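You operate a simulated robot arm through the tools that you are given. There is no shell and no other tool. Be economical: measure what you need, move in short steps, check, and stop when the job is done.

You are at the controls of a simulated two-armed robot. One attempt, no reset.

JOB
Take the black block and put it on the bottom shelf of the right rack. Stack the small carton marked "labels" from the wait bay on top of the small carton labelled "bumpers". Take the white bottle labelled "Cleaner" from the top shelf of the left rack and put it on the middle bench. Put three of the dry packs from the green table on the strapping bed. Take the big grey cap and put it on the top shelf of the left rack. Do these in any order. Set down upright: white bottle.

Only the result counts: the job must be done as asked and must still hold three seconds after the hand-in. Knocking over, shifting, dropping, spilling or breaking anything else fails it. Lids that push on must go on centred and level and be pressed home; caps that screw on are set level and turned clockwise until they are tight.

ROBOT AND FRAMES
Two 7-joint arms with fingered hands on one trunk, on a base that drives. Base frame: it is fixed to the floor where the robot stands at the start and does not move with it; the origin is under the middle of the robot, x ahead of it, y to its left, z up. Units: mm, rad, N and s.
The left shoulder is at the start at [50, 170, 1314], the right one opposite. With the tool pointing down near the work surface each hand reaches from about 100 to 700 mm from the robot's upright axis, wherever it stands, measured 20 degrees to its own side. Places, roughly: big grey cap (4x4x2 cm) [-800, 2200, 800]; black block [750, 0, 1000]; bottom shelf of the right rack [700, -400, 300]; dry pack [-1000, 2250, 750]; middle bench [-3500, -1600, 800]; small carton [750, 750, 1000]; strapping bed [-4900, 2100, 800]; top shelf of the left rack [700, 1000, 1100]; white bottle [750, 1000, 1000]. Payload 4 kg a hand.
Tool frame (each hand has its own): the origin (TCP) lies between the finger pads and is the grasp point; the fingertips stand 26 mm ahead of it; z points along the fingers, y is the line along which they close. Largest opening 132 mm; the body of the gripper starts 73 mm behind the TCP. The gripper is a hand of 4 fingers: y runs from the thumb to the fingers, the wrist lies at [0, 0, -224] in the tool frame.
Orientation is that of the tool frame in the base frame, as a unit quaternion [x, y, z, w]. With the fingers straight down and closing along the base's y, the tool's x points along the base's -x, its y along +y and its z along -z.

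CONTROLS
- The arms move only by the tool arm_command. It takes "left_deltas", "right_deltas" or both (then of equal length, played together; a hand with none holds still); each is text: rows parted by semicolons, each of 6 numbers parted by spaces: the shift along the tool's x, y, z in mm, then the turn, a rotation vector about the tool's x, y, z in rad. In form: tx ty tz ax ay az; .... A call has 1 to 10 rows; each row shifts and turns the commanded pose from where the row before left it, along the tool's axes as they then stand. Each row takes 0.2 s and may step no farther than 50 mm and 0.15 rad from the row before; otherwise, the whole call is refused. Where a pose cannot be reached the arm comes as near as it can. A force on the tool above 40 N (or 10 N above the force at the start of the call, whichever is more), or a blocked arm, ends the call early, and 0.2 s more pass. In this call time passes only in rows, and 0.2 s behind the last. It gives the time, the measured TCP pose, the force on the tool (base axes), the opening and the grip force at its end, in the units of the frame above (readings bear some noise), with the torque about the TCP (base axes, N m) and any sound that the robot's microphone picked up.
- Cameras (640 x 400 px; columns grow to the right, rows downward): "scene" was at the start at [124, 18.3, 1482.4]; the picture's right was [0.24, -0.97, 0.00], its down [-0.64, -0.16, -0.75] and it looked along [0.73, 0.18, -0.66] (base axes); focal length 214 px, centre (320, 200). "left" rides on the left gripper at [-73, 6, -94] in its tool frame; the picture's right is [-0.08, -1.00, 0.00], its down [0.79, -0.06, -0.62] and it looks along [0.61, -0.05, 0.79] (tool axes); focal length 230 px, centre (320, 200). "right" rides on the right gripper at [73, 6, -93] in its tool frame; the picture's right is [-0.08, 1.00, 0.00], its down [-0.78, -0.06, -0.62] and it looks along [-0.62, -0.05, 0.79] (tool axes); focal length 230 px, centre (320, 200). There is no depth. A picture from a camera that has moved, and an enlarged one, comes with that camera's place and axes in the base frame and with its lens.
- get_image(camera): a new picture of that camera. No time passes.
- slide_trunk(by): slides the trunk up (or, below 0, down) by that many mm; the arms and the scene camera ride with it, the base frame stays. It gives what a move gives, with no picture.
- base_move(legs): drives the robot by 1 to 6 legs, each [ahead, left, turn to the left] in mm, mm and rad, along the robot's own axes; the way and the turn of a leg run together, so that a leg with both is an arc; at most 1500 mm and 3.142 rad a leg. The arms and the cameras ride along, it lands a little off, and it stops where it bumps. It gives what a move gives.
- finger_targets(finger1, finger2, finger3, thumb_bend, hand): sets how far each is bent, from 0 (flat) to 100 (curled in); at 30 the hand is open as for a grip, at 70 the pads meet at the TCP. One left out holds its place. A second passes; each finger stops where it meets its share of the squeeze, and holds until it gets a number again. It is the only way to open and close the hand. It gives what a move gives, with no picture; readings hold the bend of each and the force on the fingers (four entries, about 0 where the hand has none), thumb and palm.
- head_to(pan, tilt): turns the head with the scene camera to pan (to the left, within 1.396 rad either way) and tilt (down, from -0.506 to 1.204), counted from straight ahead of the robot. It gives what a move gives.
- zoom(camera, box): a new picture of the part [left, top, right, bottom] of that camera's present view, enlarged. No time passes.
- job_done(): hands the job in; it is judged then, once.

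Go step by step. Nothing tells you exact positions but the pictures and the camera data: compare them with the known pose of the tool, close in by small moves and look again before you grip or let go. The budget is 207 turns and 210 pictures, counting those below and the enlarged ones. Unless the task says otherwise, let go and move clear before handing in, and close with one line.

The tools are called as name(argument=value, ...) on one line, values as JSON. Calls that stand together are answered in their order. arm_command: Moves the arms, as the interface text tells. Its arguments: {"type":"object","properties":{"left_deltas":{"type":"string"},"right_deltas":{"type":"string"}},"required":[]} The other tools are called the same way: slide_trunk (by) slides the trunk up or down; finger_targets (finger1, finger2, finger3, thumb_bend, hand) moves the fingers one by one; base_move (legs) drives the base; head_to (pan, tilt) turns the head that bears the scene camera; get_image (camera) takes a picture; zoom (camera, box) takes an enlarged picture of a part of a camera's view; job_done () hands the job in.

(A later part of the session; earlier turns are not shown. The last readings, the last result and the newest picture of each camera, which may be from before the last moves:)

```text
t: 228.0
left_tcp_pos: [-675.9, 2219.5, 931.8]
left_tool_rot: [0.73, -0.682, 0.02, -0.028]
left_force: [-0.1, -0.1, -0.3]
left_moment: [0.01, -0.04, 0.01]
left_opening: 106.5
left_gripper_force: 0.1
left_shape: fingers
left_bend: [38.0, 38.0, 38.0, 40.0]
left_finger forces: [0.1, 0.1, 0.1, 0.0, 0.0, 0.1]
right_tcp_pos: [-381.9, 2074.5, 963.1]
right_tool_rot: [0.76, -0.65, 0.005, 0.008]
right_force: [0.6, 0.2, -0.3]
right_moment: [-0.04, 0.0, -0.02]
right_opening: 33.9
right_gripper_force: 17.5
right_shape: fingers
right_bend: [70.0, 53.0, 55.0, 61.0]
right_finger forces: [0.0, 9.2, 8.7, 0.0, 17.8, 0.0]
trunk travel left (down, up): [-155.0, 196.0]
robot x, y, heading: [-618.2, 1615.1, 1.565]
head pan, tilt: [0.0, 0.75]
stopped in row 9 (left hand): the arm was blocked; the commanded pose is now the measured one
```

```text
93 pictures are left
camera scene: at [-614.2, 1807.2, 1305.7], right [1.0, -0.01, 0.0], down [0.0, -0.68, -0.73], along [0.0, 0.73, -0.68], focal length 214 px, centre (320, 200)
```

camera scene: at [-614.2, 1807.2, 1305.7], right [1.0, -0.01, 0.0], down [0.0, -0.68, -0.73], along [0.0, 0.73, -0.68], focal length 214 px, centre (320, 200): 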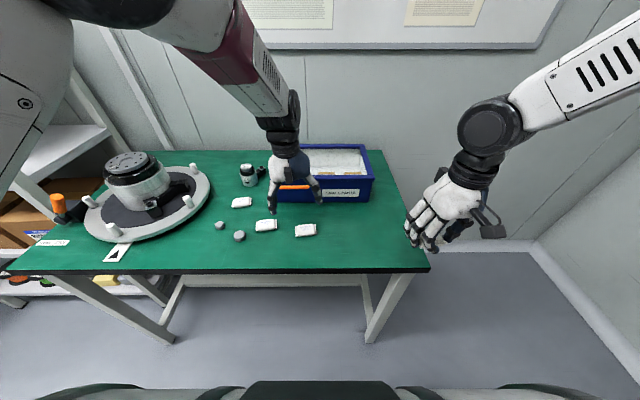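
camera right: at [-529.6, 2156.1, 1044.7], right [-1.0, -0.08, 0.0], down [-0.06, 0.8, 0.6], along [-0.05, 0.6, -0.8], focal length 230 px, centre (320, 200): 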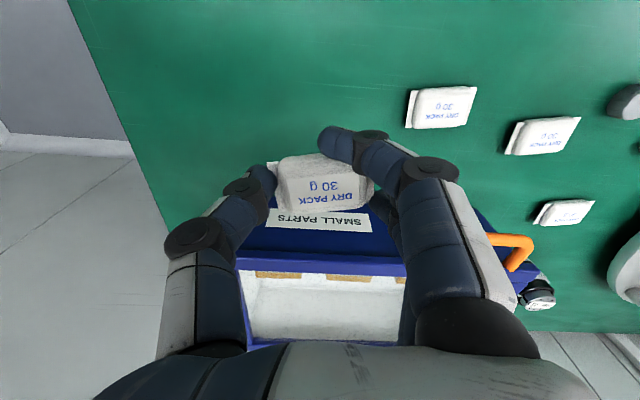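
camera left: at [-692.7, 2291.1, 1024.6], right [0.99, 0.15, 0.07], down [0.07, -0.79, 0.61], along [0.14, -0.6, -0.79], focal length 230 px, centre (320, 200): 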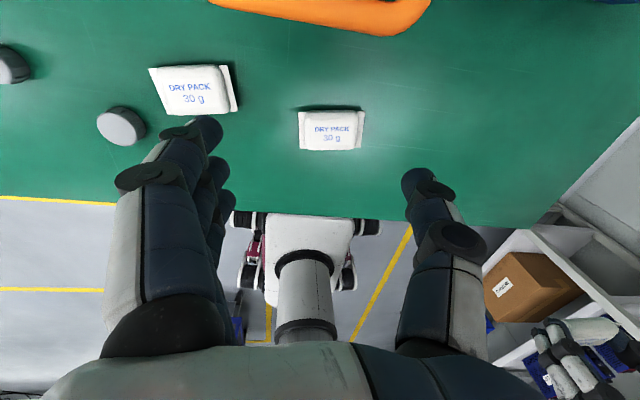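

The left elbow crowds the head; shift the base right so the left hand works farther to its own side.

base_move(legs=[[-8, -140, 0]])

arm_command(left_deltas="0 40 0 0 0.03 0; 0 40 5 0 0.03 0; 0 40 5 0 0 0")

get_image(camera="left")

```text
t: 229.9
left_tcp_pos: [-533.3, 2211.2, 931.1]
left_tool_rot: [0.73, -0.683, 0.019, -0.027]
left_force: [0.8, 0.3, 0.1]
left_moment: [0.0, 0.01, 0.01]
left_opening: 106.4
left_gripper_force: 0.0
left_shape: fingers
left_bend: [38.0, 38.0, 38.0, 40.0]
left_finger forces: [0.0, 0.0, 0.1, 0.1, 0.0, 0.1]
right_tcp_pos: [-240.1, 2066.3, 961.3]
right_tool_rot: [0.759, -0.65, 0.005, 0.009]
right_force: [0.0, 0.5, -0.7]
right_moment: [0.03, 0.05, -0.04]
right_opening: 33.9
right_gripper_force: 17.7
right_shape: fingers
right_bend: [70.0, 53.0, 55.0, 61.0]
right_finger forces: [0.0, 9.1, 8.7, 0.1, 17.8, 0.0]
trunk travel left (down, up): [-155.0, 196.0]
robot x, y, heading: [-475.2, 1607.1, 1.56]
head pan, tilt: [0.0, 0.75]
```

```text
t: 230.7
left_tcp_pos: [-653.6, 2200.4, 910.7]
left_tool_rot: [0.729, -0.683, 0.042, -0.008]
left_force: [-0.1, 0.1, -0.7]
left_moment: [0.0, 0.01, 0.01]
left_opening: 106.8
left_gripper_force: 0.1
left_shape: fingers
left_bend: [38.0, 38.0, 38.0, 40.0]
left_finger forces: [0.0, 0.0, 0.0, 0.0, 0.0, 0.0]
right_tcp_pos: [-242.0, 2067.2, 962.4]
right_tool_rot: [0.759, -0.651, 0.005, 0.008]
right_force: [-0.8, -0.6, -0.5]
right_moment: [0.01, -0.01, 0.01]
right_opening: 34.1
right_gripper_force: 17.7
right_shape: fingers
right_bend: [70.0, 53.0, 55.0, 61.0]
right_finger forces: [0.0, 9.2, 8.5, 0.1, 17.8, 0.0]
trunk travel left (down, up): [-155.0, 196.0]
robot x, y, heading: [-475.2, 1608.0, 1.565]
head pan, tilt: [0.0, 0.75]
```

```text
92 pictures are left
camera left: at [-670.4, 2277.4, 999.9], right [0.99, 0.14, 0.06], down [0.07, -0.75, 0.66], along [0.14, -0.65, -0.75], focal length 230 px, centre (320, 200)
```

left: 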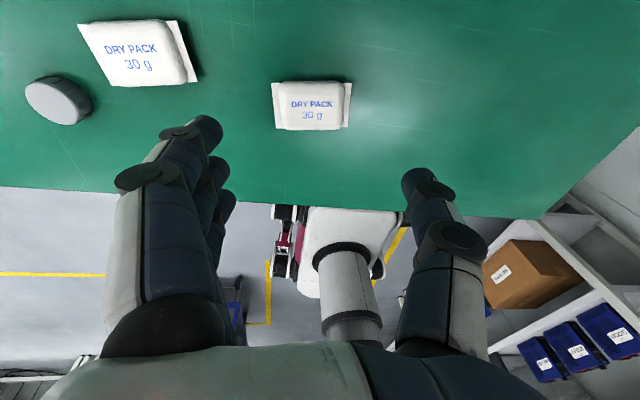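

arm_command(left_deltas="-6 2 0 -0.069 -0.05 0; -6 2 20 0 0 -0.07; 0 0 20 0 0 0; 0 0 20 0 0 0")

get_image(camera="left")

```text
t: 231.7
left_tcp_pos: [-658.0, 2214.4, 850.6]
left_tool_rot: [0.753, -0.658, 0.0, 0.0]
left_force: [0.0, 0.7, -0.8]
left_moment: [-0.05, -0.01, 0.0]
left_opening: 106.7
left_gripper_force: 0.1
left_shape: fingers
left_bend: [38.0, 38.0, 38.0, 40.0]
left_finger forces: [0.0, 0.1, 0.0, 0.0, 0.0, 0.0]
right_tcp_pos: [-242.0, 2066.2, 962.1]
right_tool_rot: [0.759, -0.65, 0.005, 0.009]
right_force: [0.3, -0.2, -0.5]
right_moment: [-0.02, -0.01, 0.03]
right_opening: 34.0
right_gripper_force: 17.7
right_shape: fingers
right_bend: [70.0, 53.0, 55.0, 61.0]
right_finger forces: [0.0, 9.2, 8.7, 0.0, 17.8, 0.0]
trunk travel left (down, up): [-155.0, 196.0]
robot x, y, heading: [-473.2, 1609.1, 1.564]
head pan, tilt: [0.0, 0.75]
```

```text
91 pictures are left
camera left: at [-673.2, 2286.1, 943.5], right [0.98, 0.21, 0.0], down [0.17, -0.77, 0.62], along [0.13, -0.6, -0.79], focal length 230 px, centre (320, 200)
```

left: 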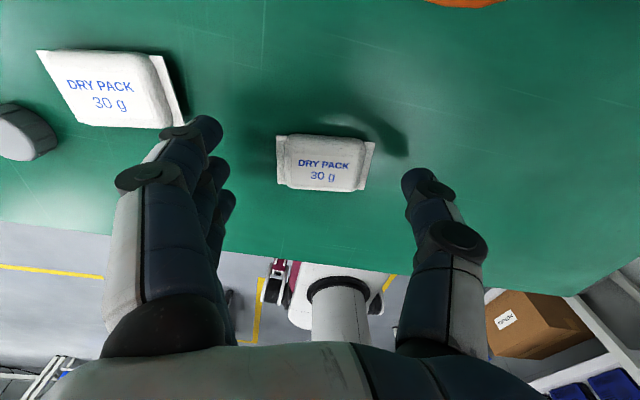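

arm_command(left_deltas="0 -2 10 0 0 0; 0 0 8 0 0 0")

finger_targets(hand="left", finger1=70, finger2=70, finger3=70, thumb_bend=70)

arm_command(left_deltas="0 0 -15 0 0 0; 0 0 -25 0 0 0; 0 0 -40 0 0 0")

get_image(camera="left")

```text
t: 232.3
left_tcp_pos: [-653.8, 2214.7, 833.9]
left_tool_rot: [0.754, -0.657, -0.001, 0.0]
left_force: [0.6, 0.2, -0.7]
left_moment: [0.03, -0.05, 0.01]
left_opening: 106.4
left_gripper_force: 0.1
left_shape: fingers
left_bend: [38.0, 38.0, 38.0, 40.0]
left_finger forces: [0.0, 0.0, 0.1, 0.0, 0.0, 0.1]
right_tcp_pos: [-240.5, 2066.3, 962.3]
right_tool_rot: [0.76, -0.65, 0.004, 0.01]
right_force: [-0.3, -0.2, -0.9]
right_moment: [0.0, 0.01, 0.02]
right_opening: 33.7
right_gripper_force: 17.6
right_shape: fingers
right_bend: [70.0, 53.0, 55.0, 61.0]
right_finger forces: [0.0, 9.2, 8.5, 0.0, 17.8, 0.1]
trunk travel left (down, up): [-155.0, 196.0]
robot x, y, heading: [-471.0, 1607.1, 1.565]
head pan, tilt: [0.0, 0.75]
```

```text
t: 233.3
left_tcp_pos: [-655.0, 2214.9, 834.9]
left_tool_rot: [0.754, -0.657, 0.0, 0.001]
left_force: [-0.4, 0.2, 0.0]
left_moment: [-0.01, -0.03, 0.01]
left_opening: 36.2
left_gripper_force: 20.4
left_shape: fingers
left_bend: [67.0, 51.0, 55.0, 62.0]
left_finger forces: [4.0, 8.0, 11.1, 0.1, 18.1, 0.1]
right_tcp_pos: [-239.8, 2067.2, 963.5]
right_tool_rot: [0.759, -0.65, 0.004, 0.009]
right_force: [-0.3, -0.3, -1.5]
right_moment: [0.0, -0.01, -0.01]
right_opening: 33.9
right_gripper_force: 17.3
right_shape: fingers
right_bend: [70.0, 53.0, 55.0, 61.0]
right_finger forces: [0.1, 9.2, 8.7, 0.0, 17.8, 0.1]
trunk travel left (down, up): [-155.0, 196.0]
robot x, y, heading: [-474.0, 1606.1, 1.565]
head pan, tilt: [0.0, 0.75]
```

```text
t: 234.1
left_tcp_pos: [-655.2, 2214.2, 918.0]
left_tool_rot: [0.753, -0.658, 0.0, 0.001]
left_force: [0.1, -1.2, 0.0]
left_moment: [0.02, 0.02, 0.0]
left_opening: 35.9
left_gripper_force: 21.0
left_shape: fingers
left_bend: [67.0, 51.0, 55.0, 62.0]
left_finger forces: [3.9, 8.1, 11.8, 0.0, 18.0, 0.1]
right_tcp_pos: [-240.6, 2064.9, 964.7]
right_tool_rot: [0.76, -0.65, 0.004, 0.008]
right_force: [1.5, -0.8, -0.2]
right_moment: [0.0, 0.03, -0.05]
right_opening: 33.7
right_gripper_force: 17.6
right_shape: fingers
right_bend: [70.0, 53.0, 55.0, 61.0]
right_finger forces: [0.0, 9.1, 8.6, 0.0, 17.8, 0.1]
trunk travel left (down, up): [-155.0, 196.0]
robot x, y, heading: [-470.2, 1606.7, 1.568]
head pan, tilt: [0.0, 0.75]
```

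```text
90 pictures are left
camera left: at [-670.3, 2286.6, 1009.9], right [0.98, 0.21, 0.0], down [0.17, -0.77, 0.62], along [0.13, -0.6, -0.79], focal length 230 px, centre (320, 200)
```

left: 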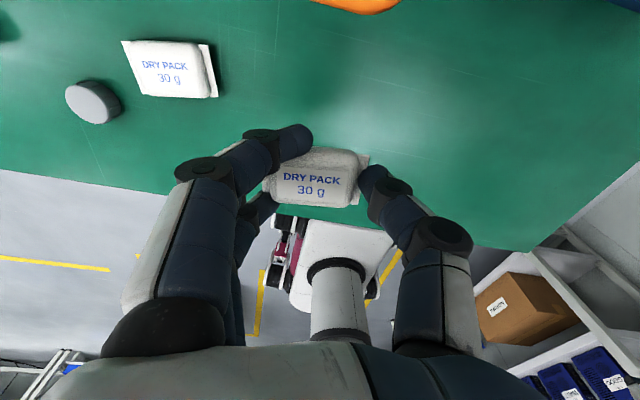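

Both packs held. Tuck the left hand, back away, and strafe to the strapping bed.

arm_command(left_deltas="40 0 -5 0 0 0; 40 0 -5 0 0 0; 40 0 -5 0 0 0; 40 0 -5 0 0 0")

base_move(legs=[[-520, 0, 0], [0, 1450, 0], [0, 1450, 0], [0, 1100, 0]])

head_to(pan=0.3, tilt=0.4)

get_image(camera="scene")

```text
t: 235.1
left_tcp_pos: [-633.9, 2055.0, 935.4]
left_tool_rot: [0.758, -0.652, 0.009, -0.003]
left_force: [-0.1, -0.4, 0.0]
left_moment: [0.04, 0.01, -0.03]
left_opening: 35.7
left_gripper_force: 20.7
left_shape: fingers
left_bend: [67.0, 50.0, 55.0, 62.0]
left_finger forces: [4.0, 8.1, 12.3, 0.1, 17.8, 0.1]
right_tcp_pos: [-239.9, 2065.9, 963.0]
right_tool_rot: [0.76, -0.65, 0.005, 0.008]
right_force: [0.7, -0.4, -0.7]
right_moment: [0.0, 0.0, 0.02]
right_opening: 33.9
right_gripper_force: 17.5
right_shape: fingers
right_bend: [70.0, 53.0, 55.0, 61.0]
right_finger forces: [0.0, 9.2, 8.6, 0.0, 17.7, 0.0]
trunk travel left (down, up): [-155.0, 196.0]
robot x, y, heading: [-477.1, 1599.9, 1.557]
head pan, tilt: [0.0, 0.75]
```

```text
t: 272.4
left_tcp_pos: [-4640.8, 1498.0, 937.2]
left_tool_rot: [0.772, -0.635, 0.007, -0.007]
left_force: [-0.4, 0.1, 0.1]
left_moment: [-0.03, -0.02, 0.0]
left_opening: 35.8
left_gripper_force: 20.6
left_shape: fingers
left_bend: [67.0, 50.0, 55.0, 62.0]
left_finger forces: [4.0, 8.0, 12.2, 0.0, 17.8, 0.0]
right_tcp_pos: [-4250.0, 1525.1, 961.9]
right_tool_rot: [0.775, -0.632, 0.005, 0.008]
right_force: [1.0, -0.1, -0.6]
right_moment: [-0.01, -0.01, 0.0]
right_opening: 33.5
right_gripper_force: 17.6
right_shape: fingers
right_bend: [70.0, 53.0, 55.0, 61.0]
right_finger forces: [0.1, 9.2, 8.6, 0.0, 17.8, 0.0]
trunk travel left (down, up): [-155.0, 196.0]
robot x, y, heading: [-4463.0, 1053.4, 1.614]
head pan, tilt: [0.0, 0.75]
```

```text
t: 273.3
left_tcp_pos: [-4639.4, 1497.7, 938.4]
left_tool_rot: [0.773, -0.635, 0.01, -0.009]
left_force: [-0.3, 0.2, -0.6]
left_moment: [0.0, 0.01, 0.01]
left_opening: 35.5
left_gripper_force: 20.7
left_shape: fingers
left_bend: [67.0, 50.0, 55.0, 62.0]
left_finger forces: [4.1, 8.2, 12.2, 0.1, 17.9, 0.0]
right_tcp_pos: [-4249.3, 1524.2, 962.4]
right_tool_rot: [0.775, -0.632, 0.005, 0.01]
right_force: [0.2, 0.0, -0.6]
right_moment: [0.04, -0.01, -0.04]
right_opening: 33.7
right_gripper_force: 17.9
right_shape: fingers
right_bend: [70.0, 53.0, 55.0, 61.0]
right_finger forces: [0.1, 9.2, 8.6, 0.0, 17.8, 0.0]
trunk travel left (down, up): [-155.0, 196.0]
robot x, y, heading: [-4463.9, 1053.7, 1.614]
head pan, tilt: [0.3, 0.4]
```

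```text
89 pictures are left
camera scene: at [-4481.6, 1254.6, 1332.7], right [0.98, 0.18, 0.0], down [0.08, -0.42, -0.9], along [-0.16, 0.89, -0.43], focal length 214 px, centre (320, 200)
```

scene: 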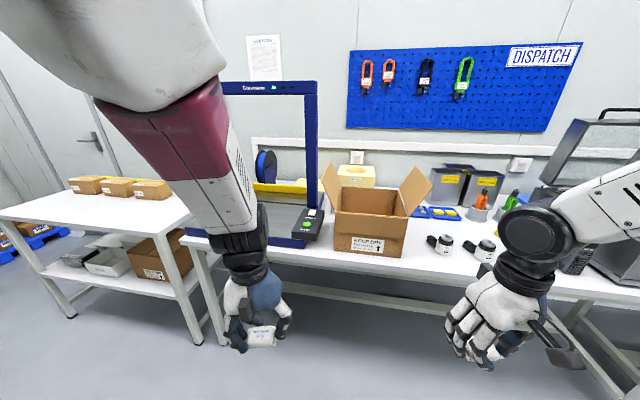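

base_move(legs=[[0, 420, -0.045]])

head_to(pan=-0.1, tilt=0.5)

get_image(camera="scene")

get_image(camera="right")

```text
t: 277.5
left_tcp_pos: [-5037.2, 1496.4, 938.2]
left_tool_rot: [0.76, -0.65, 0.009, -0.008]
left_force: [0.0, -0.4, -0.2]
left_moment: [0.02, 0.01, 0.0]
left_opening: 35.7
left_gripper_force: 20.8
left_shape: fingers
left_bend: [67.0, 50.0, 55.0, 62.0]
left_finger forces: [4.1, 8.1, 12.2, 0.1, 17.8, 0.0]
right_tcp_pos: [-4647.2, 1508.0, 962.7]
right_tool_rot: [0.762, -0.648, 0.005, 0.008]
right_force: [-1.2, -0.2, -0.1]
right_moment: [0.01, 0.04, 0.02]
right_opening: 33.9
right_gripper_force: 17.2
right_shape: fingers
right_bend: [70.0, 53.0, 55.0, 61.0]
right_finger forces: [0.0, 9.1, 8.6, 0.0, 17.7, 0.0]
trunk travel left (down, up): [-155.0, 196.0]
robot x, y, heading: [-4874.8, 1046.8, 1.572]
head pan, tilt: [0.3, 0.4]
```

```text
t: 278.3
left_tcp_pos: [-5038.2, 1495.6, 939.3]
left_tool_rot: [0.76, -0.65, 0.01, -0.008]
left_force: [-0.6, 0.7, -1.3]
left_moment: [0.01, -0.01, 0.02]
left_opening: 35.4
left_gripper_force: 21.0
left_shape: fingers
left_bend: [67.0, 50.0, 55.0, 62.0]
left_finger forces: [4.1, 8.1, 12.1, 0.0, 17.8, 0.0]
right_tcp_pos: [-4646.4, 1507.8, 963.6]
right_tool_rot: [0.762, -0.648, 0.004, 0.008]
right_force: [0.9, -0.5, -0.3]
right_moment: [0.01, 0.0, 0.0]
right_opening: 33.9
right_gripper_force: 17.7
right_shape: fingers
right_bend: [70.0, 53.0, 55.0, 61.0]
right_finger forces: [0.0, 9.3, 8.6, 0.1, 17.8, 0.0]
trunk travel left (down, up): [-155.0, 196.0]
robot x, y, heading: [-4877.1, 1046.0, 1.575]
head pan, tilt: [-0.099, 0.499]
```

```text
88 pictures are left
camera scene: at [-4866.5, 1245.7, 1327.5], right [1.0, -0.1, 0.0], down [-0.05, -0.48, -0.88], along [0.09, 0.87, -0.48], focal length 214 px, centre (320, 200)
```

scene: 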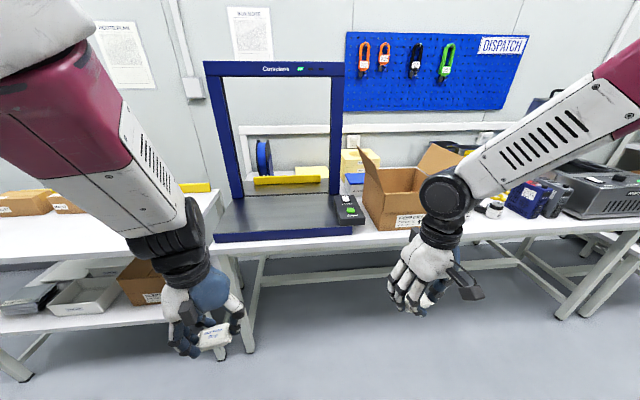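

```text
87 pictures are left
camera right: at [-4638.0, 1436.2, 1056.7], right [-1.0, -0.09, 0.0], down [-0.07, 0.8, 0.6], along [-0.06, 0.6, -0.8], focal length 230 px, centre (320, 200)
```

right: 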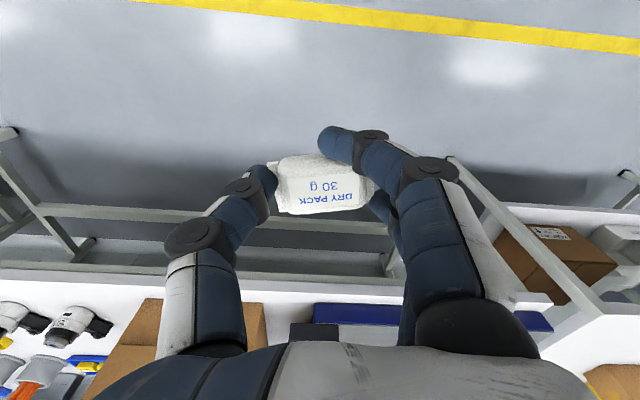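

zoom(camera="scene", box=[190, 140, 390, 250])

```text
3.20 times, centred on (290, 195) of scene
camera zoom: at [-4866.5, 1245.7, 1327.5], right [1.0, -0.1, 0.0], down [-0.05, -0.48, -0.88], along [0.09, 0.87, -0.48], focal length 686 px, centre (416, 216)
```

zoom: 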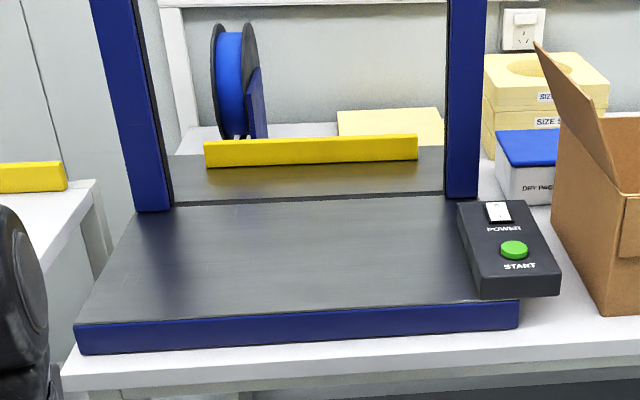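

The bed plate (about z 830) spans x -5194…-4671, y 1915…2199. Drive in and set both packs on it.

base_move(legs=[[430, 0, 0]])

arm_command(left_deltas="-30 0 0 0 0 0; -30 0 0 0 0 0; -25 0 5 0 0 0; 0 0 10 0 0 0", right_deltas="-20 35 0 0 0 0; -20 35 0 0 0 0; -20 35 0 0 0 0; -15 35 15 0 0 0")

get_image(camera="left")

get_image(camera="right")

get_image(camera="scene")

```text
t: 280.9
left_tcp_pos: [-5036.6, 1922.9, 937.8]
left_tool_rot: [0.759, -0.651, 0.01, -0.007]
left_force: [0.8, -0.3, 0.0]
left_moment: [0.0, 0.0, 0.01]
left_opening: 35.6
left_gripper_force: 21.1
left_shape: fingers
left_bend: [67.0, 50.0, 55.0, 62.0]
left_finger forces: [4.1, 8.1, 12.1, 0.0, 17.8, 0.1]
right_tcp_pos: [-4643.5, 1932.4, 963.0]
right_tool_rot: [0.761, -0.648, 0.006, 0.009]
right_force: [0.3, 0.0, 0.2]
right_moment: [-0.02, -0.05, 0.01]
right_opening: 34.0
right_gripper_force: 17.2
right_shape: fingers
right_bend: [70.0, 53.0, 55.0, 61.0]
right_finger forces: [0.0, 9.1, 8.6, 0.0, 17.8, 0.1]
trunk travel left (down, up): [-155.0, 196.0]
robot x, y, heading: [-4878.2, 1472.0, 1.57]
head pan, tilt: [-0.099, 0.499]
```

```text
t: 281.9
left_tcp_pos: [-5051.0, 2006.4, 922.1]
left_tool_rot: [0.759, -0.651, 0.01, -0.007]
left_force: [0.9, 0.1, 0.2]
left_moment: [0.01, -0.02, -0.01]
left_opening: 35.4
left_gripper_force: 21.2
left_shape: fingers
left_bend: [67.0, 50.0, 55.0, 62.0]
left_finger forces: [4.1, 8.1, 12.4, 0.1, 17.7, 0.0]
right_tcp_pos: [-4793.3, 1984.7, 946.0]
right_tool_rot: [0.761, -0.649, 0.006, 0.008]
right_force: [-1.0, -0.1, -0.1]
right_moment: [0.03, 0.01, 0.02]
right_opening: 33.8
right_gripper_force: 17.4
right_shape: fingers
right_bend: [70.0, 53.0, 55.0, 61.0]
right_finger forces: [0.0, 9.2, 8.7, 0.1, 17.7, 0.0]
trunk travel left (down, up): [-155.0, 196.0]
robot x, y, heading: [-4877.5, 1469.4, 1.57]
head pan, tilt: [-0.099, 0.499]
```

```text
85 pictures are left
camera left: at [-5069.0, 2079.0, 1014.0], right [0.97, 0.23, 0.02], down [0.17, -0.76, 0.62], along [0.16, -0.6, -0.78], focal length 230 px, centre (320, 200)
```

left: 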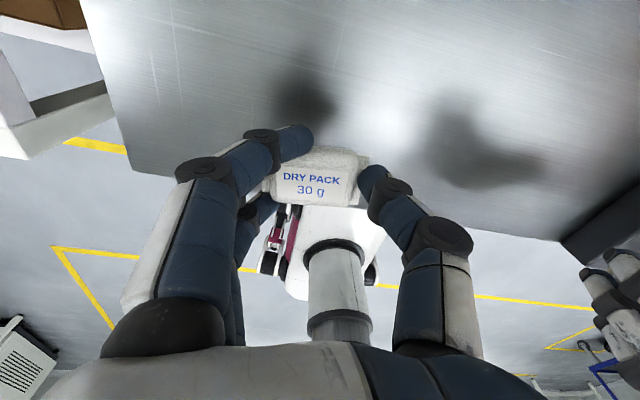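

```text
84 pictures are left
camera right: at [-4786.4, 1912.3, 1040.0], right [-1.0, -0.08, 0.0], down [-0.06, 0.8, 0.6], along [-0.05, 0.6, -0.8], focal length 230 px, centre (320, 200)
```

right: 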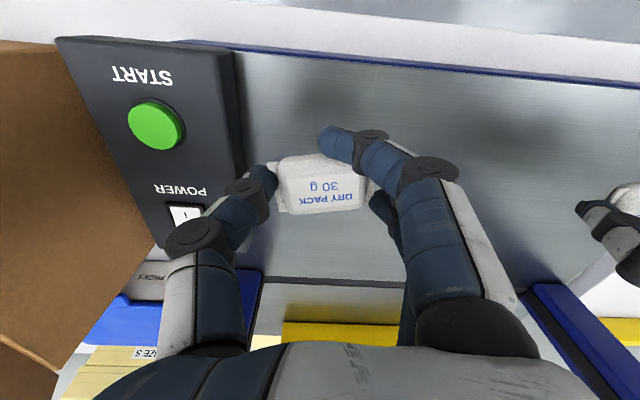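

```text
83 pictures are left
camera scene: at [-4866.5, 1672.2, 1327.3], right [0.99, -0.1, 0.0], down [-0.05, -0.48, -0.88], along [0.09, 0.87, -0.48], focal length 214 px, centre (320, 200)
```

scene: 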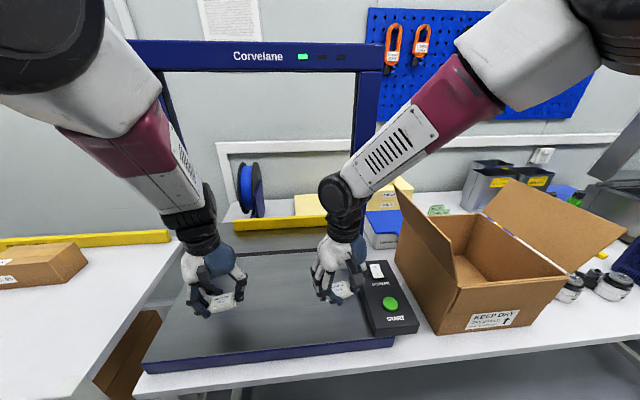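

arm_command(right_deltas="0 20 15 0 0 0; 0 20 15 0 0 0; 0 0 15 0 0 0; 0 0 15 0 0 0", left_deltas="0 0 10 0 0 0; 0 0 10 0 0 0; 0 0 10 0 0 0; 0 0 10 0 0 0")

arm_command(right_deltas="0 0 4 0 0 0; 0 0 4 0 0 0", left_deltas="0 0 4 0 0 0; 0 0 4 0 0 0")

zoom(camera="scene", box=[160, 230, 420, 380])

```text
t: 282.9
left_tcp_pos: [-5047.8, 2008.0, 882.5]
left_tool_rot: [0.76, -0.65, 0.01, -0.009]
left_force: [0.5, -0.5, -0.4]
left_moment: [-0.01, -0.02, 0.0]
left_opening: 35.2
left_gripper_force: 21.0
left_shape: fingers
left_bend: [67.0, 50.0, 55.0, 62.0]
left_finger forces: [4.1, 8.2, 12.6, 0.0, 17.6, 0.0]
right_tcp_pos: [-4833.8, 1978.1, 886.1]
right_tool_rot: [0.762, -0.648, 0.006, 0.008]
right_force: [0.9, -0.2, -0.2]
right_moment: [-0.03, 0.02, 0.0]
right_opening: 33.8
right_gripper_force: 18.0
right_shape: fingers
right_bend: [70.0, 53.0, 55.0, 61.0]
right_finger forces: [0.0, 9.2, 8.5, 0.0, 17.6, 0.0]
trunk travel left (down, up): [-155.0, 196.0]
robot x, y, heading: [-4879.5, 1470.5, 1.57]
head pan, tilt: [-0.099, 0.499]
```

```text
t: 283.5
left_tcp_pos: [-5047.2, 2006.3, 875.8]
left_tool_rot: [0.759, -0.651, 0.008, -0.008]
left_force: [0.2, 0.6, 0.8]
left_moment: [0.0, -0.02, 0.02]
left_opening: 35.5
left_gripper_force: 21.7
left_shape: fingers
left_bend: [67.0, 50.0, 55.0, 62.0]
left_finger forces: [4.2, 8.2, 12.7, 0.1, 17.6, 0.1]
right_tcp_pos: [-4835.4, 1977.5, 879.5]
right_tool_rot: [0.761, -0.649, 0.005, 0.007]
right_force: [0.2, 0.8, -0.7]
right_moment: [-0.01, -0.01, 0.0]
right_opening: 33.6
right_gripper_force: 17.5
right_shape: fingers
right_bend: [70.0, 53.0, 55.0, 61.0]
right_finger forces: [0.1, 9.2, 8.5, 0.0, 17.8, 0.1]
trunk travel left (down, up): [-155.0, 196.0]
robot x, y, heading: [-4877.3, 1472.3, 1.568]
head pan, tilt: [-0.099, 0.499]
```

```text
2.46 times, centred on (290, 305) of scene
camera zoom: at [-4865.9, 1671.6, 1327.4], right [0.99, -0.1, 0.0], down [-0.05, -0.48, -0.88], along [0.09, 0.87, -0.48], focal length 528 px, centre (394, -58)
```

zoom: 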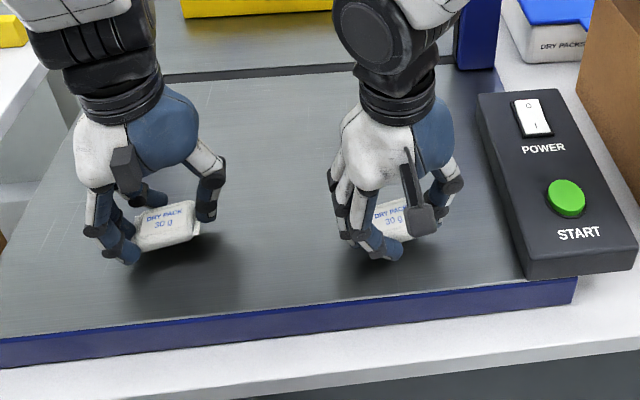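

arm_command(right_deltas="0 0 5 0 0 0; 0 0 5 0 0 0", left_deltas="0 0 4 0 0 0; 0 0 4 0 0 0")

arm_command(right_deltas="0 0 4 0 0 0; 0 0 4 0 0 0", left_deltas="0 0 4 0 0 0; 0 0 4 0 0 0")

```text
t: 284.1
left_tcp_pos: [-5046.9, 2006.9, 867.0]
left_tool_rot: [0.759, -0.651, 0.009, -0.008]
left_force: [-0.4, -0.1, -0.9]
left_moment: [-0.03, 0.0, -0.02]
left_opening: 35.3
left_gripper_force: 21.4
left_shape: fingers
left_bend: [67.0, 50.0, 55.0, 62.0]
left_finger forces: [4.1, 8.2, 12.7, 0.0, 17.6, 0.1]
right_tcp_pos: [-4835.8, 1976.2, 869.8]
right_tool_rot: [0.761, -0.648, 0.004, 0.009]
right_force: [1.0, 0.2, -0.4]
right_moment: [0.01, -0.01, -0.01]
right_opening: 33.5
right_gripper_force: 17.5
right_shape: fingers
right_bend: [70.0, 53.0, 55.0, 61.0]
right_finger forces: [0.0, 9.1, 8.4, 0.0, 17.7, 0.0]
trunk travel left (down, up): [-155.0, 196.0]
robot x, y, heading: [-4875.9, 1470.9, 1.568]
head pan, tilt: [-0.099, 0.499]
```

```text
t: 284.7
left_tcp_pos: [-5047.7, 2004.8, 863.1]
left_tool_rot: [0.76, -0.649, 0.007, -0.01]
left_force: [0.6, -3.1, 33.1]
left_moment: [-0.73, 1.17, 0.15]
left_opening: 34.8
left_gripper_force: 32.3
left_shape: fingers
left_bend: [67.0, 52.0, 56.0, 62.0]
left_finger forces: [4.3, 18.9, 24.5, 0.0, 17.9, 0.0]
right_tcp_pos: [-4834.1, 1973.1, 865.0]
right_tool_rot: [0.761, -0.649, 0.003, 0.007]
right_force: [0.2, 0.8, -0.4]
right_moment: [0.03, 0.0, -0.02]
right_opening: 33.9
right_gripper_force: 17.9
right_shape: fingers
right_bend: [70.0, 53.0, 55.0, 61.0]
right_finger forces: [0.0, 9.2, 8.5, 0.0, 17.6, 0.1]
trunk travel left (down, up): [-155.0, 196.0]
robot x, y, heading: [-4878.0, 1471.6, 1.569]
head pan, tilt: [-0.099, 0.499]
```

Left pack is down. Release it; lower the right a bit more.

arm_command(left_deltas="0 0 -3 0 0 0; 0 0 0 0 0 0", right_deltas="0 0 3 0 0 0; 0 0 2 0 0 0")

finger_targets(hand="left", finger1=38, finger2=38, finger3=38, thumb_bend=42)

arm_command(left_deltas="0 0 -20 0 0 0; 0 0 -40 0 0 0; 0 0 -40 0 0 0")

zoom(camera="scene", box=[160, 230, 420, 380])

```text
t: 285.4
left_tcp_pos: [-5047.1, 2002.9, 863.5]
left_tool_rot: [0.76, -0.65, 0.009, -0.009]
left_force: [-1.4, -3.4, 16.3]
left_moment: [-0.33, 0.55, 0.09]
left_opening: 34.6
left_gripper_force: 24.2
left_shape: fingers
left_bend: [67.0, 52.0, 55.0, 63.0]
left_finger forces: [4.5, 11.3, 16.0, 0.0, 17.1, 0.0]
right_tcp_pos: [-4834.3, 1975.0, 861.9]
right_tool_rot: [0.761, -0.649, 0.0, 0.005]
right_force: [1.6, -5.0, 21.5]
right_moment: [-0.04, 0.36, 0.13]
right_opening: 33.2
right_gripper_force: 28.1
right_shape: fingers
right_bend: [70.0, 55.0, 56.0, 62.0]
right_finger forces: [0.1, 19.9, 13.9, 0.1, 23.2, 0.0]
trunk travel left (down, up): [-155.0, 196.0]
robot x, y, heading: [-4879.8, 1472.4, 1.571]
head pan, tilt: [-0.099, 0.499]
stopped in row 2 (right hand): the force on the tool passed its limit at 42 N (the readings are from after the stop); the commanded pose is now the measured one
```

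```text
t: 286.5
left_tcp_pos: [-5046.4, 2004.3, 863.1]
left_tool_rot: [0.759, -0.651, 0.009, -0.009]
left_force: [2.2, -2.2, 13.3]
left_moment: [0.15, 0.56, 0.05]
left_opening: 88.6
left_gripper_force: 15.7
left_shape: fingers
left_bend: [53.0, 35.0, 37.0, 42.0]
left_finger forces: [21.3, 2.6, 7.8, 0.0, 0.1, 0.0]
right_tcp_pos: [-4834.2, 1977.0, 861.3]
right_tool_rot: [0.761, -0.648, -0.001, 0.006]
right_force: [1.1, -5.2, 21.1]
right_moment: [-0.04, 0.36, 0.12]
right_opening: 33.1
right_gripper_force: 28.4
right_shape: fingers
right_bend: [70.0, 55.0, 56.0, 62.0]
right_finger forces: [0.0, 18.7, 13.5, 0.0, 23.5, 0.0]
trunk travel left (down, up): [-155.0, 196.0]
robot x, y, heading: [-4881.6, 1474.0, 1.564]
head pan, tilt: [-0.099, 0.499]
stopped (right hand): the force on the tool passed its limit at 40 N (the readings are from after the stop); the commanded pose is now the measured one
```

```text
t: 287.3
left_tcp_pos: [-5051.2, 2002.2, 960.9]
left_tool_rot: [0.762, -0.648, 0.013, -0.01]
left_force: [0.6, -0.3, -0.4]
left_moment: [0.02, -0.02, 0.03]
left_opening: 92.6
left_gripper_force: 14.4
left_shape: fingers
left_bend: [44.0, 34.0, 36.0, 42.0]
left_finger forces: [13.7, 3.5, 12.3, 0.0, 0.0, 0.0]
right_tcp_pos: [-4835.8, 1977.1, 862.5]
right_tool_rot: [0.761, -0.648, 0.0, 0.005]
right_force: [3.6, -7.6, 37.0]
right_moment: [-0.02, 0.83, 0.19]
right_opening: 33.2
right_gripper_force: 36.2
right_shape: fingers
right_bend: [70.0, 55.0, 56.0, 62.0]
right_finger forces: [0.1, 26.3, 20.1, 0.0, 26.0, 0.0]
trunk travel left (down, up): [-155.0, 196.0]
robot x, y, heading: [-4880.3, 1471.7, 1.568]
head pan, tilt: [-0.099, 0.499]
```

```text
2.46 times, centred on (290, 305) of scene
camera zoom: at [-4865.5, 1668.4, 1328.1], right [0.99, -0.1, 0.0], down [-0.05, -0.47, -0.88], along [0.09, 0.87, -0.48], focal length 528 px, centre (394, -58)
```

zoom: 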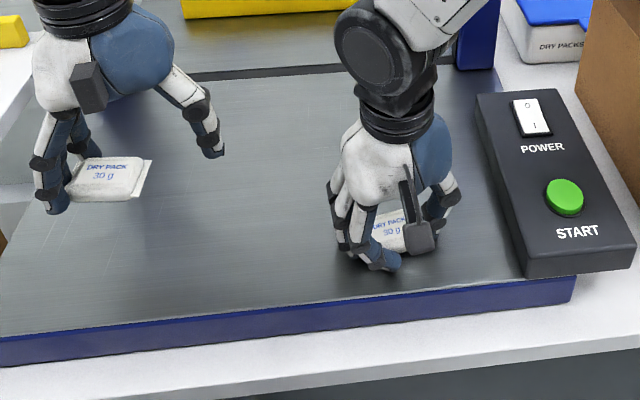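

The left pack got wedged between finger 1 and fingers 2–3. First release the right one leaving its finger 1 curled, then bring the left pack back down and free it the same way.

arm_command(right_deltas="0 0 -2 0 0 0")

finger_targets(hand="right", finger2=42, finger3=42, thumb_bend=42)

arm_command(right_deltas="0 0 -20 0 0 0; 0 0 -35 0 0 0; 0 0 -35 0 0 0")

get_image(camera="right")

get_image(camera="left")

```text
t: 287.7
left_tcp_pos: [-5050.8, 2005.3, 961.6]
left_tool_rot: [0.76, -0.649, 0.014, -0.01]
left_force: [0.5, 0.3, 0.2]
left_moment: [0.02, -0.01, -0.02]
left_opening: 92.7
left_gripper_force: 14.8
left_shape: fingers
left_bend: [44.0, 34.0, 36.0, 42.0]
left_finger forces: [13.7, 3.5, 12.2, 0.0, 0.0, 0.1]
right_tcp_pos: [-4835.4, 1977.4, 862.2]
right_tool_rot: [0.761, -0.649, 0.001, 0.006]
right_force: [-0.3, -3.4, 22.3]
right_moment: [0.0, 0.76, 0.1]
right_opening: 32.9
right_gripper_force: 29.4
right_shape: fingers
right_bend: [70.0, 55.0, 56.0, 62.0]
right_finger forces: [0.0, 20.3, 17.5, 0.0, 19.8, 0.0]
trunk travel left (down, up): [-155.0, 196.0]
robot x, y, heading: [-4881.2, 1471.6, 1.574]
head pan, tilt: [-0.099, 0.499]
```

```text
t: 288.7
left_tcp_pos: [-5050.7, 2005.0, 962.6]
left_tool_rot: [0.761, -0.649, 0.013, -0.012]
left_force: [-0.2, -0.1, -0.7]
left_moment: [-0.04, 0.0, -0.01]
left_opening: 92.5
left_gripper_force: 15.0
left_shape: fingers
left_bend: [44.0, 34.0, 36.0, 42.0]
left_finger forces: [13.6, 3.4, 12.3, 0.1, 0.0, 0.0]
right_tcp_pos: [-4836.8, 1977.1, 863.1]
right_tool_rot: [0.761, -0.648, 0.001, 0.006]
right_force: [-10.9, -4.4, 31.6]
right_moment: [0.16, -0.91, -0.04]
right_opening: 37.3
right_gripper_force: 16.0
right_shape: fingers
right_bend: [70.0, 42.0, 42.0, 49.0]
right_finger forces: [0.0, 0.0, 0.0, 0.1, 31.9, 0.0]
trunk travel left (down, up): [-155.0, 196.0]
robot x, y, heading: [-4874.0, 1468.3, 1.569]
head pan, tilt: [-0.099, 0.499]
```

```text
t: 289.5
left_tcp_pos: [-5050.2, 2005.2, 961.3]
left_tool_rot: [0.761, -0.648, 0.013, -0.011]
left_force: [0.8, 0.3, 0.7]
left_moment: [0.0, 0.01, -0.03]
left_opening: 92.6
left_gripper_force: 14.2
left_shape: fingers
left_bend: [44.0, 34.0, 36.0, 42.0]
left_finger forces: [13.6, 3.4, 12.2, 0.0, 0.0, 0.1]
right_tcp_pos: [-4833.9, 1978.9, 949.3]
right_tool_rot: [0.761, -0.649, 0.003, 0.007]
right_force: [-0.2, -0.2, 0.5]
right_moment: [-0.03, 0.02, 0.01]
right_opening: 52.8
right_gripper_force: 0.0
right_shape: fingers
right_bend: [70.0, 42.0, 42.0, 42.0]
right_finger forces: [0.1, 0.1, 0.1, 0.1, 0.1, 0.0]
trunk travel left (down, up): [-155.0, 196.0]
robot x, y, heading: [-4877.8, 1471.4, 1.573]
head pan, tilt: [-0.099, 0.499]
```

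```text
80 pictures are left
camera right: at [-4826.8, 1906.8, 1043.2], right [-1.0, -0.08, 0.01], down [-0.06, 0.79, 0.61], along [-0.06, 0.6, -0.79], focal length 230 px, centre (320, 200)
```

right: 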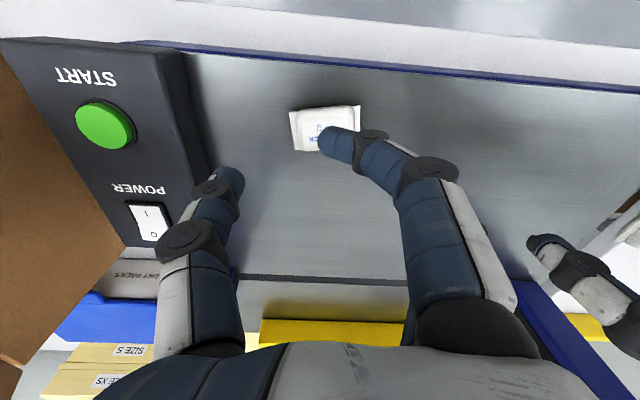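

```text
79 pictures are left
camera left: at [-5070.1, 2077.8, 1052.9], right [0.97, 0.23, 0.03], down [0.16, -0.76, 0.62], along [0.17, -0.6, -0.78], focal length 230 px, centre (320, 200)
```

left: 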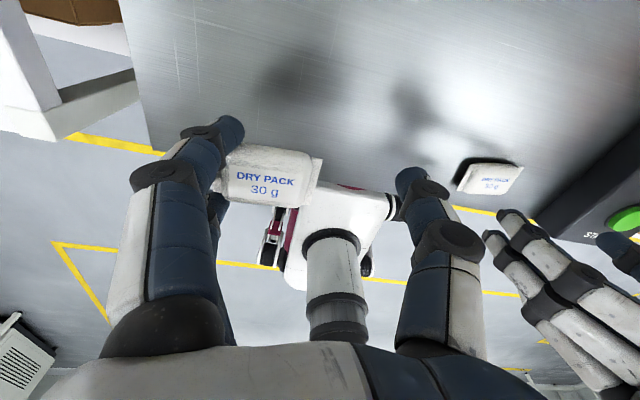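

Right pack is on the bed. Lower the left hand again and free its pack by opening fingers 2–3 outward and curling finger 1.

arm_command(left_deltas="0 0 40 0 0 0; 0 0 40 0 0 0; 0 0 8 0 0 0")

arm_command(left_deltas="0 0 4 0 0 0; 0 0 3 0 0 0")

finger_targets(hand="left", finger1=58, finger2=20, finger3=20, thumb_bend=30)

get_image(camera="left")

```text
t: 290.3
left_tcp_pos: [-5048.2, 2006.2, 871.3]
left_tool_rot: [0.759, -0.651, 0.009, -0.007]
left_force: [-0.1, -0.2, 0.0]
left_moment: [0.01, 0.02, -0.03]
left_opening: 92.9
left_gripper_force: 14.6
left_shape: fingers
left_bend: [44.0, 34.0, 36.0, 42.0]
left_finger forces: [13.6, 3.4, 12.2, 0.0, 0.1, 0.0]
right_tcp_pos: [-4834.3, 1978.9, 949.4]
right_tool_rot: [0.761, -0.649, 0.002, 0.007]
right_force: [0.2, 0.2, -0.2]
right_moment: [0.01, 0.02, 0.02]
right_opening: 52.6
right_gripper_force: 0.1
right_shape: fingers
right_bend: [70.0, 42.0, 42.0, 42.0]
right_finger forces: [0.1, 0.1, 0.0, 0.1, 0.0, 0.0]
trunk travel left (down, up): [-155.0, 196.0]
robot x, y, heading: [-4873.4, 1469.4, 1.572]
head pan, tilt: [-0.099, 0.499]
```

```text
t: 290.9
left_tcp_pos: [-5047.2, 2006.3, 865.1]
left_tool_rot: [0.759, -0.651, 0.011, -0.007]
left_force: [-0.9, -0.4, 0.9]
left_moment: [0.01, -0.02, 0.0]
left_opening: 93.0
left_gripper_force: 14.2
left_shape: fingers
left_bend: [44.0, 34.0, 36.0, 42.0]
left_finger forces: [13.1, 3.3, 12.0, 0.0, 0.0, 0.0]
right_tcp_pos: [-4833.8, 1979.8, 949.6]
right_tool_rot: [0.761, -0.649, 0.001, 0.006]
right_force: [0.5, 0.5, 0.6]
right_moment: [0.0, 0.03, 0.01]
right_opening: 52.9
right_gripper_force: 0.0
right_shape: fingers
right_bend: [70.0, 42.0, 42.0, 42.0]
right_finger forces: [0.1, 0.1, 0.0, 0.0, 0.0, 0.0]
trunk travel left (down, up): [-155.0, 196.0]
robot x, y, heading: [-4880.5, 1468.6, 1.569]
head pan, tilt: [-0.099, 0.499]
```

```text
t: 291.9
left_tcp_pos: [-5047.3, 2006.2, 865.7]
left_tool_rot: [0.759, -0.651, 0.011, -0.007]
left_force: [-0.6, -0.3, -0.5]
left_moment: [0.0, 0.02, -0.06]
left_opening: 92.0
left_gripper_force: 0.0
left_shape: fingers
left_bend: [57.0, 20.0, 20.0, 30.0]
left_finger forces: [0.0, 0.1, 0.0, 0.0, 0.0, 0.0]
right_tcp_pos: [-4834.3, 1978.5, 950.4]
right_tool_rot: [0.761, -0.648, 0.001, 0.007]
right_force: [-0.4, 0.4, 0.3]
right_moment: [0.01, 0.01, -0.01]
right_opening: 52.7
right_gripper_force: 0.0
right_shape: fingers
right_bend: [70.0, 42.0, 42.0, 42.0]
right_finger forces: [0.0, 0.1, 0.0, 0.0, 0.1, 0.0]
trunk travel left (down, up): [-155.0, 196.0]
robot x, y, heading: [-4874.5, 1475.0, 1.569]
head pan, tilt: [-0.099, 0.499]
```

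```text
78 pictures are left
camera left: at [-5066.4, 2078.0, 957.5], right [0.97, 0.23, 0.02], down [0.16, -0.76, 0.62], along [0.16, -0.6, -0.78], focal length 230 px, centre (320, 200)
```

left: 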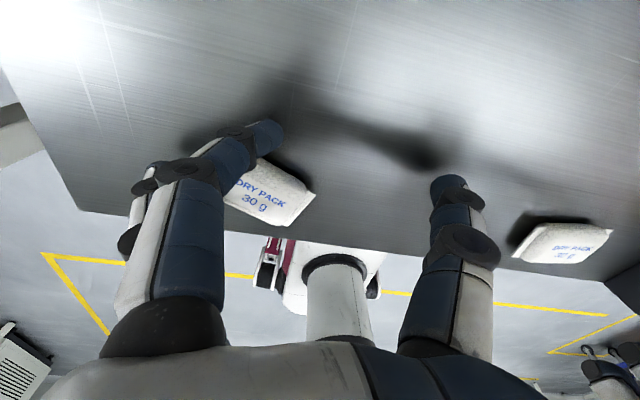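

arm_command(left_deltas="0 0 -15 0 0 0; 0 0 -30 0 0 0; 0 0 -40 0 0 0")

get_image(camera="scene")

```text
t: 292.7
left_tcp_pos: [-5050.4, 2005.9, 951.8]
left_tool_rot: [0.762, -0.648, 0.013, -0.009]
left_force: [-0.2, 0.3, -0.3]
left_moment: [-0.02, -0.01, 0.01]
left_opening: 92.1
left_gripper_force: 0.0
left_shape: fingers
left_bend: [57.0, 20.0, 20.0, 30.0]
left_finger forces: [0.0, 0.0, 0.0, 0.1, 0.1, 0.0]
right_tcp_pos: [-4834.4, 1978.7, 950.3]
right_tool_rot: [0.761, -0.649, 0.001, 0.007]
right_force: [0.5, -0.4, 0.8]
right_moment: [0.01, 0.0, 0.02]
right_opening: 52.7
right_gripper_force: 0.0
right_shape: fingers
right_bend: [70.0, 42.0, 42.0, 42.0]
right_finger forces: [0.1, 0.0, 0.0, 0.0, 0.0, 0.1]
trunk travel left (down, up): [-155.0, 196.0]
robot x, y, heading: [-4878.3, 1473.3, 1.569]
head pan, tilt: [-0.099, 0.499]
```

```text
77 pictures are left
camera scene: at [-4865.5, 1670.5, 1327.8], right [0.99, -0.1, 0.0], down [-0.05, -0.48, -0.88], along [0.09, 0.87, -0.48], focal length 214 px, centre (320, 200)
```

scene: 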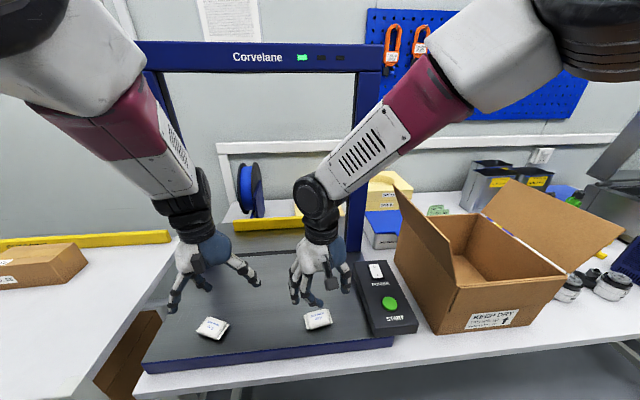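

Both packs are on the bed. Return to the green table for pack B and the big cap, rotating the right hand 90° on the way.

finger_targets(hand="left", finger1=36, finger2=40, finger3=36, thumb_bend=40)

finger_targets(hand="right", finger1=42)

base_move(legs=[[-430, 0, 0], [0, -1350, 0], [0, -1350, 0], [0, -1228, 0]])

arm_command(right_deltas="0 -15 0 0 0 0.15; 0 -15 0 0 0 0.15; 0 -10 0 0 0 0.15; 0 0 0 0 0 0.15; 0 0 0 0 0 0.15; 0 0 0 0 0 0.15; 0 0 0 0 0 0.15; 0 0 0 0 0 0.15; 0 0 0 0 0 0.15; 0 0 0 0 0 0.15")

head_to(pan=0.0, tilt=0.6)

get_image(camera="scene")

```text
t: 293.7
left_tcp_pos: [-5048.8, 2005.7, 950.4]
left_tool_rot: [0.76, -0.649, 0.013, -0.01]
left_force: [0.6, -0.7, -0.2]
left_moment: [-0.02, -0.02, 0.01]
left_opening: 110.3
left_gripper_force: 0.1
left_shape: fingers
left_bend: [36.0, 40.0, 36.0, 40.0]
left_finger forces: [0.0, 0.0, 0.0, 0.1, 0.0, 0.1]
right_tcp_pos: [-4834.3, 1978.7, 949.2]
right_tool_rot: [0.761, -0.648, 0.001, 0.007]
right_force: [0.0, -0.5, -0.1]
right_moment: [-0.02, 0.04, 0.02]
right_opening: 52.9
right_gripper_force: 0.1
right_shape: fingers
right_bend: [70.0, 42.0, 42.0, 42.0]
right_finger forces: [0.0, 0.0, 0.0, 0.0, 0.0, 0.0]
trunk travel left (down, up): [-155.0, 196.0]
robot x, y, heading: [-4877.9, 1472.0, 1.567]
head pan, tilt: [-0.099, 0.499]
```

```text
t: 294.7
left_tcp_pos: [-5049.3, 2005.6, 950.2]
left_tool_rot: [0.761, -0.649, 0.013, -0.01]
left_force: [-0.2, 0.2, 0.4]
left_moment: [0.0, -0.01, -0.01]
left_opening: 110.3
left_gripper_force: 0.1
left_shape: fingers
left_bend: [36.0, 40.0, 36.0, 40.0]
left_finger forces: [0.0, 0.1, 0.1, 0.0, 0.0, 0.0]
right_tcp_pos: [-4834.6, 1978.9, 949.9]
right_tool_rot: [0.761, -0.649, 0.002, 0.008]
right_force: [1.5, 1.1, -0.1]
right_moment: [-0.02, -0.02, 0.0]
right_opening: 96.4
right_gripper_force: 0.0
right_shape: fingers
right_bend: [42.0, 42.0, 42.0, 42.0]
right_finger forces: [0.1, 0.0, 0.1, 0.1, 0.0, 0.0]
trunk travel left (down, up): [-155.0, 196.0]
robot x, y, heading: [-4875.4, 1474.8, 1.569]
head pan, tilt: [-0.099, 0.499]
```

```text
t: 331.6
left_tcp_pos: [-1072.2, 1531.6, 950.5]
left_tool_rot: [0.759, -0.651, 0.014, -0.01]
left_force: [-0.3, 0.4, 0.6]
left_moment: [0.03, 0.02, -0.01]
left_opening: 110.6
left_gripper_force: 0.1
left_shape: fingers
left_bend: [36.0, 40.0, 36.0, 40.0]
left_finger forces: [0.0, 0.0, 0.1, 0.0, 0.0, 0.0]
right_tcp_pos: [-858.2, 1503.9, 949.6]
right_tool_rot: [0.758, -0.652, 0.002, 0.007]
right_force: [1.2, 0.6, 0.3]
right_moment: [0.02, 0.02, 0.0]
right_opening: 96.5
right_gripper_force: 0.1
right_shape: fingers
right_bend: [42.0, 42.0, 42.0, 42.0]
right_finger forces: [0.1, 0.0, 0.0, 0.0, 0.1, 0.0]
trunk travel left (down, up): [-155.0, 196.0]
robot x, y, heading: [-905.3, 1000.5, 1.564]
head pan, tilt: [-0.099, 0.499]
```

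```text
t: 333.8
left_tcp_pos: [-1073.0, 1532.7, 950.3]
left_tool_rot: [0.759, -0.651, 0.015, -0.01]
left_force: [-0.1, 0.4, -0.5]
left_moment: [-0.01, 0.02, -0.04]
left_opening: 110.3
left_gripper_force: 0.1
left_shape: fingers
left_bend: [36.0, 40.0, 36.0, 40.0]
left_finger forces: [0.0, 0.1, 0.0, 0.1, 0.0, 0.0]
right_tcp_pos: [-817.9, 1505.5, 950.7]
right_tool_rot: [-0.109, 0.994, -0.006, -0.005]
right_force: [-0.5, -0.9, 0.3]
right_moment: [-0.01, 0.02, -0.01]
right_opening: 96.3
right_gripper_force: 0.0
right_shape: fingers
right_bend: [42.0, 42.0, 42.0, 42.0]
right_finger forces: [0.0, 0.0, 0.1, 0.1, 0.0, 0.0]
trunk travel left (down, up): [-155.0, 196.0]
robot x, y, heading: [-905.1, 995.8, 1.561]
head pan, tilt: [-0.099, 0.499]
```

```text
t: 334.4
left_tcp_pos: [-1073.8, 1532.0, 950.3]
left_tool_rot: [0.759, -0.651, 0.015, -0.01]
left_force: [0.4, -0.1, 0.5]
left_moment: [-0.02, 0.04, 0.03]
left_opening: 110.6
left_gripper_force: 0.0
left_shape: fingers
left_bend: [36.0, 40.0, 36.0, 40.0]
left_finger forces: [0.1, 0.1, 0.1, 0.0, 0.0, 0.0]
right_tcp_pos: [-819.0, 1503.6, 949.3]
right_tool_rot: [-0.111, 0.994, -0.006, -0.004]
right_force: [-1.0, -0.4, -0.9]
right_moment: [0.02, 0.01, 0.01]
right_opening: 96.5
right_gripper_force: 0.1
right_shape: fingers
right_bend: [42.0, 42.0, 42.0, 42.0]
right_finger forces: [0.0, 0.1, 0.0, 0.1, 0.0, 0.1]
trunk travel left (down, up): [-155.0, 196.0]
robot x, y, heading: [-905.6, 996.9, 1.562]
head pan, tilt: [0.0, 0.6]
```

```text
76 pictures are left
camera scene: at [-901.5, 1193.7, 1318.4], right [1.0, -0.01, 0.0], down [-0.01, -0.56, -0.83], along [0.01, 0.83, -0.56], focal length 214 px, centre (320, 200)
```

scene: 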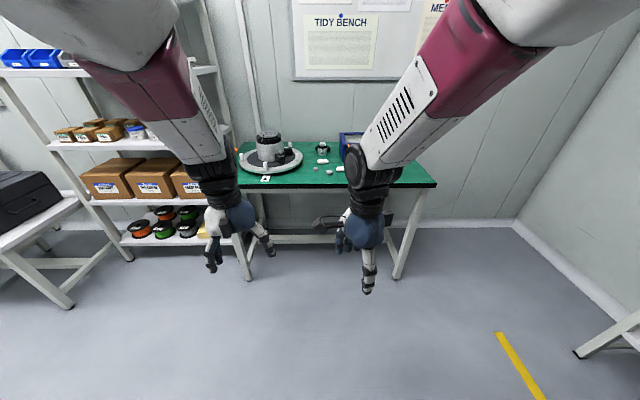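

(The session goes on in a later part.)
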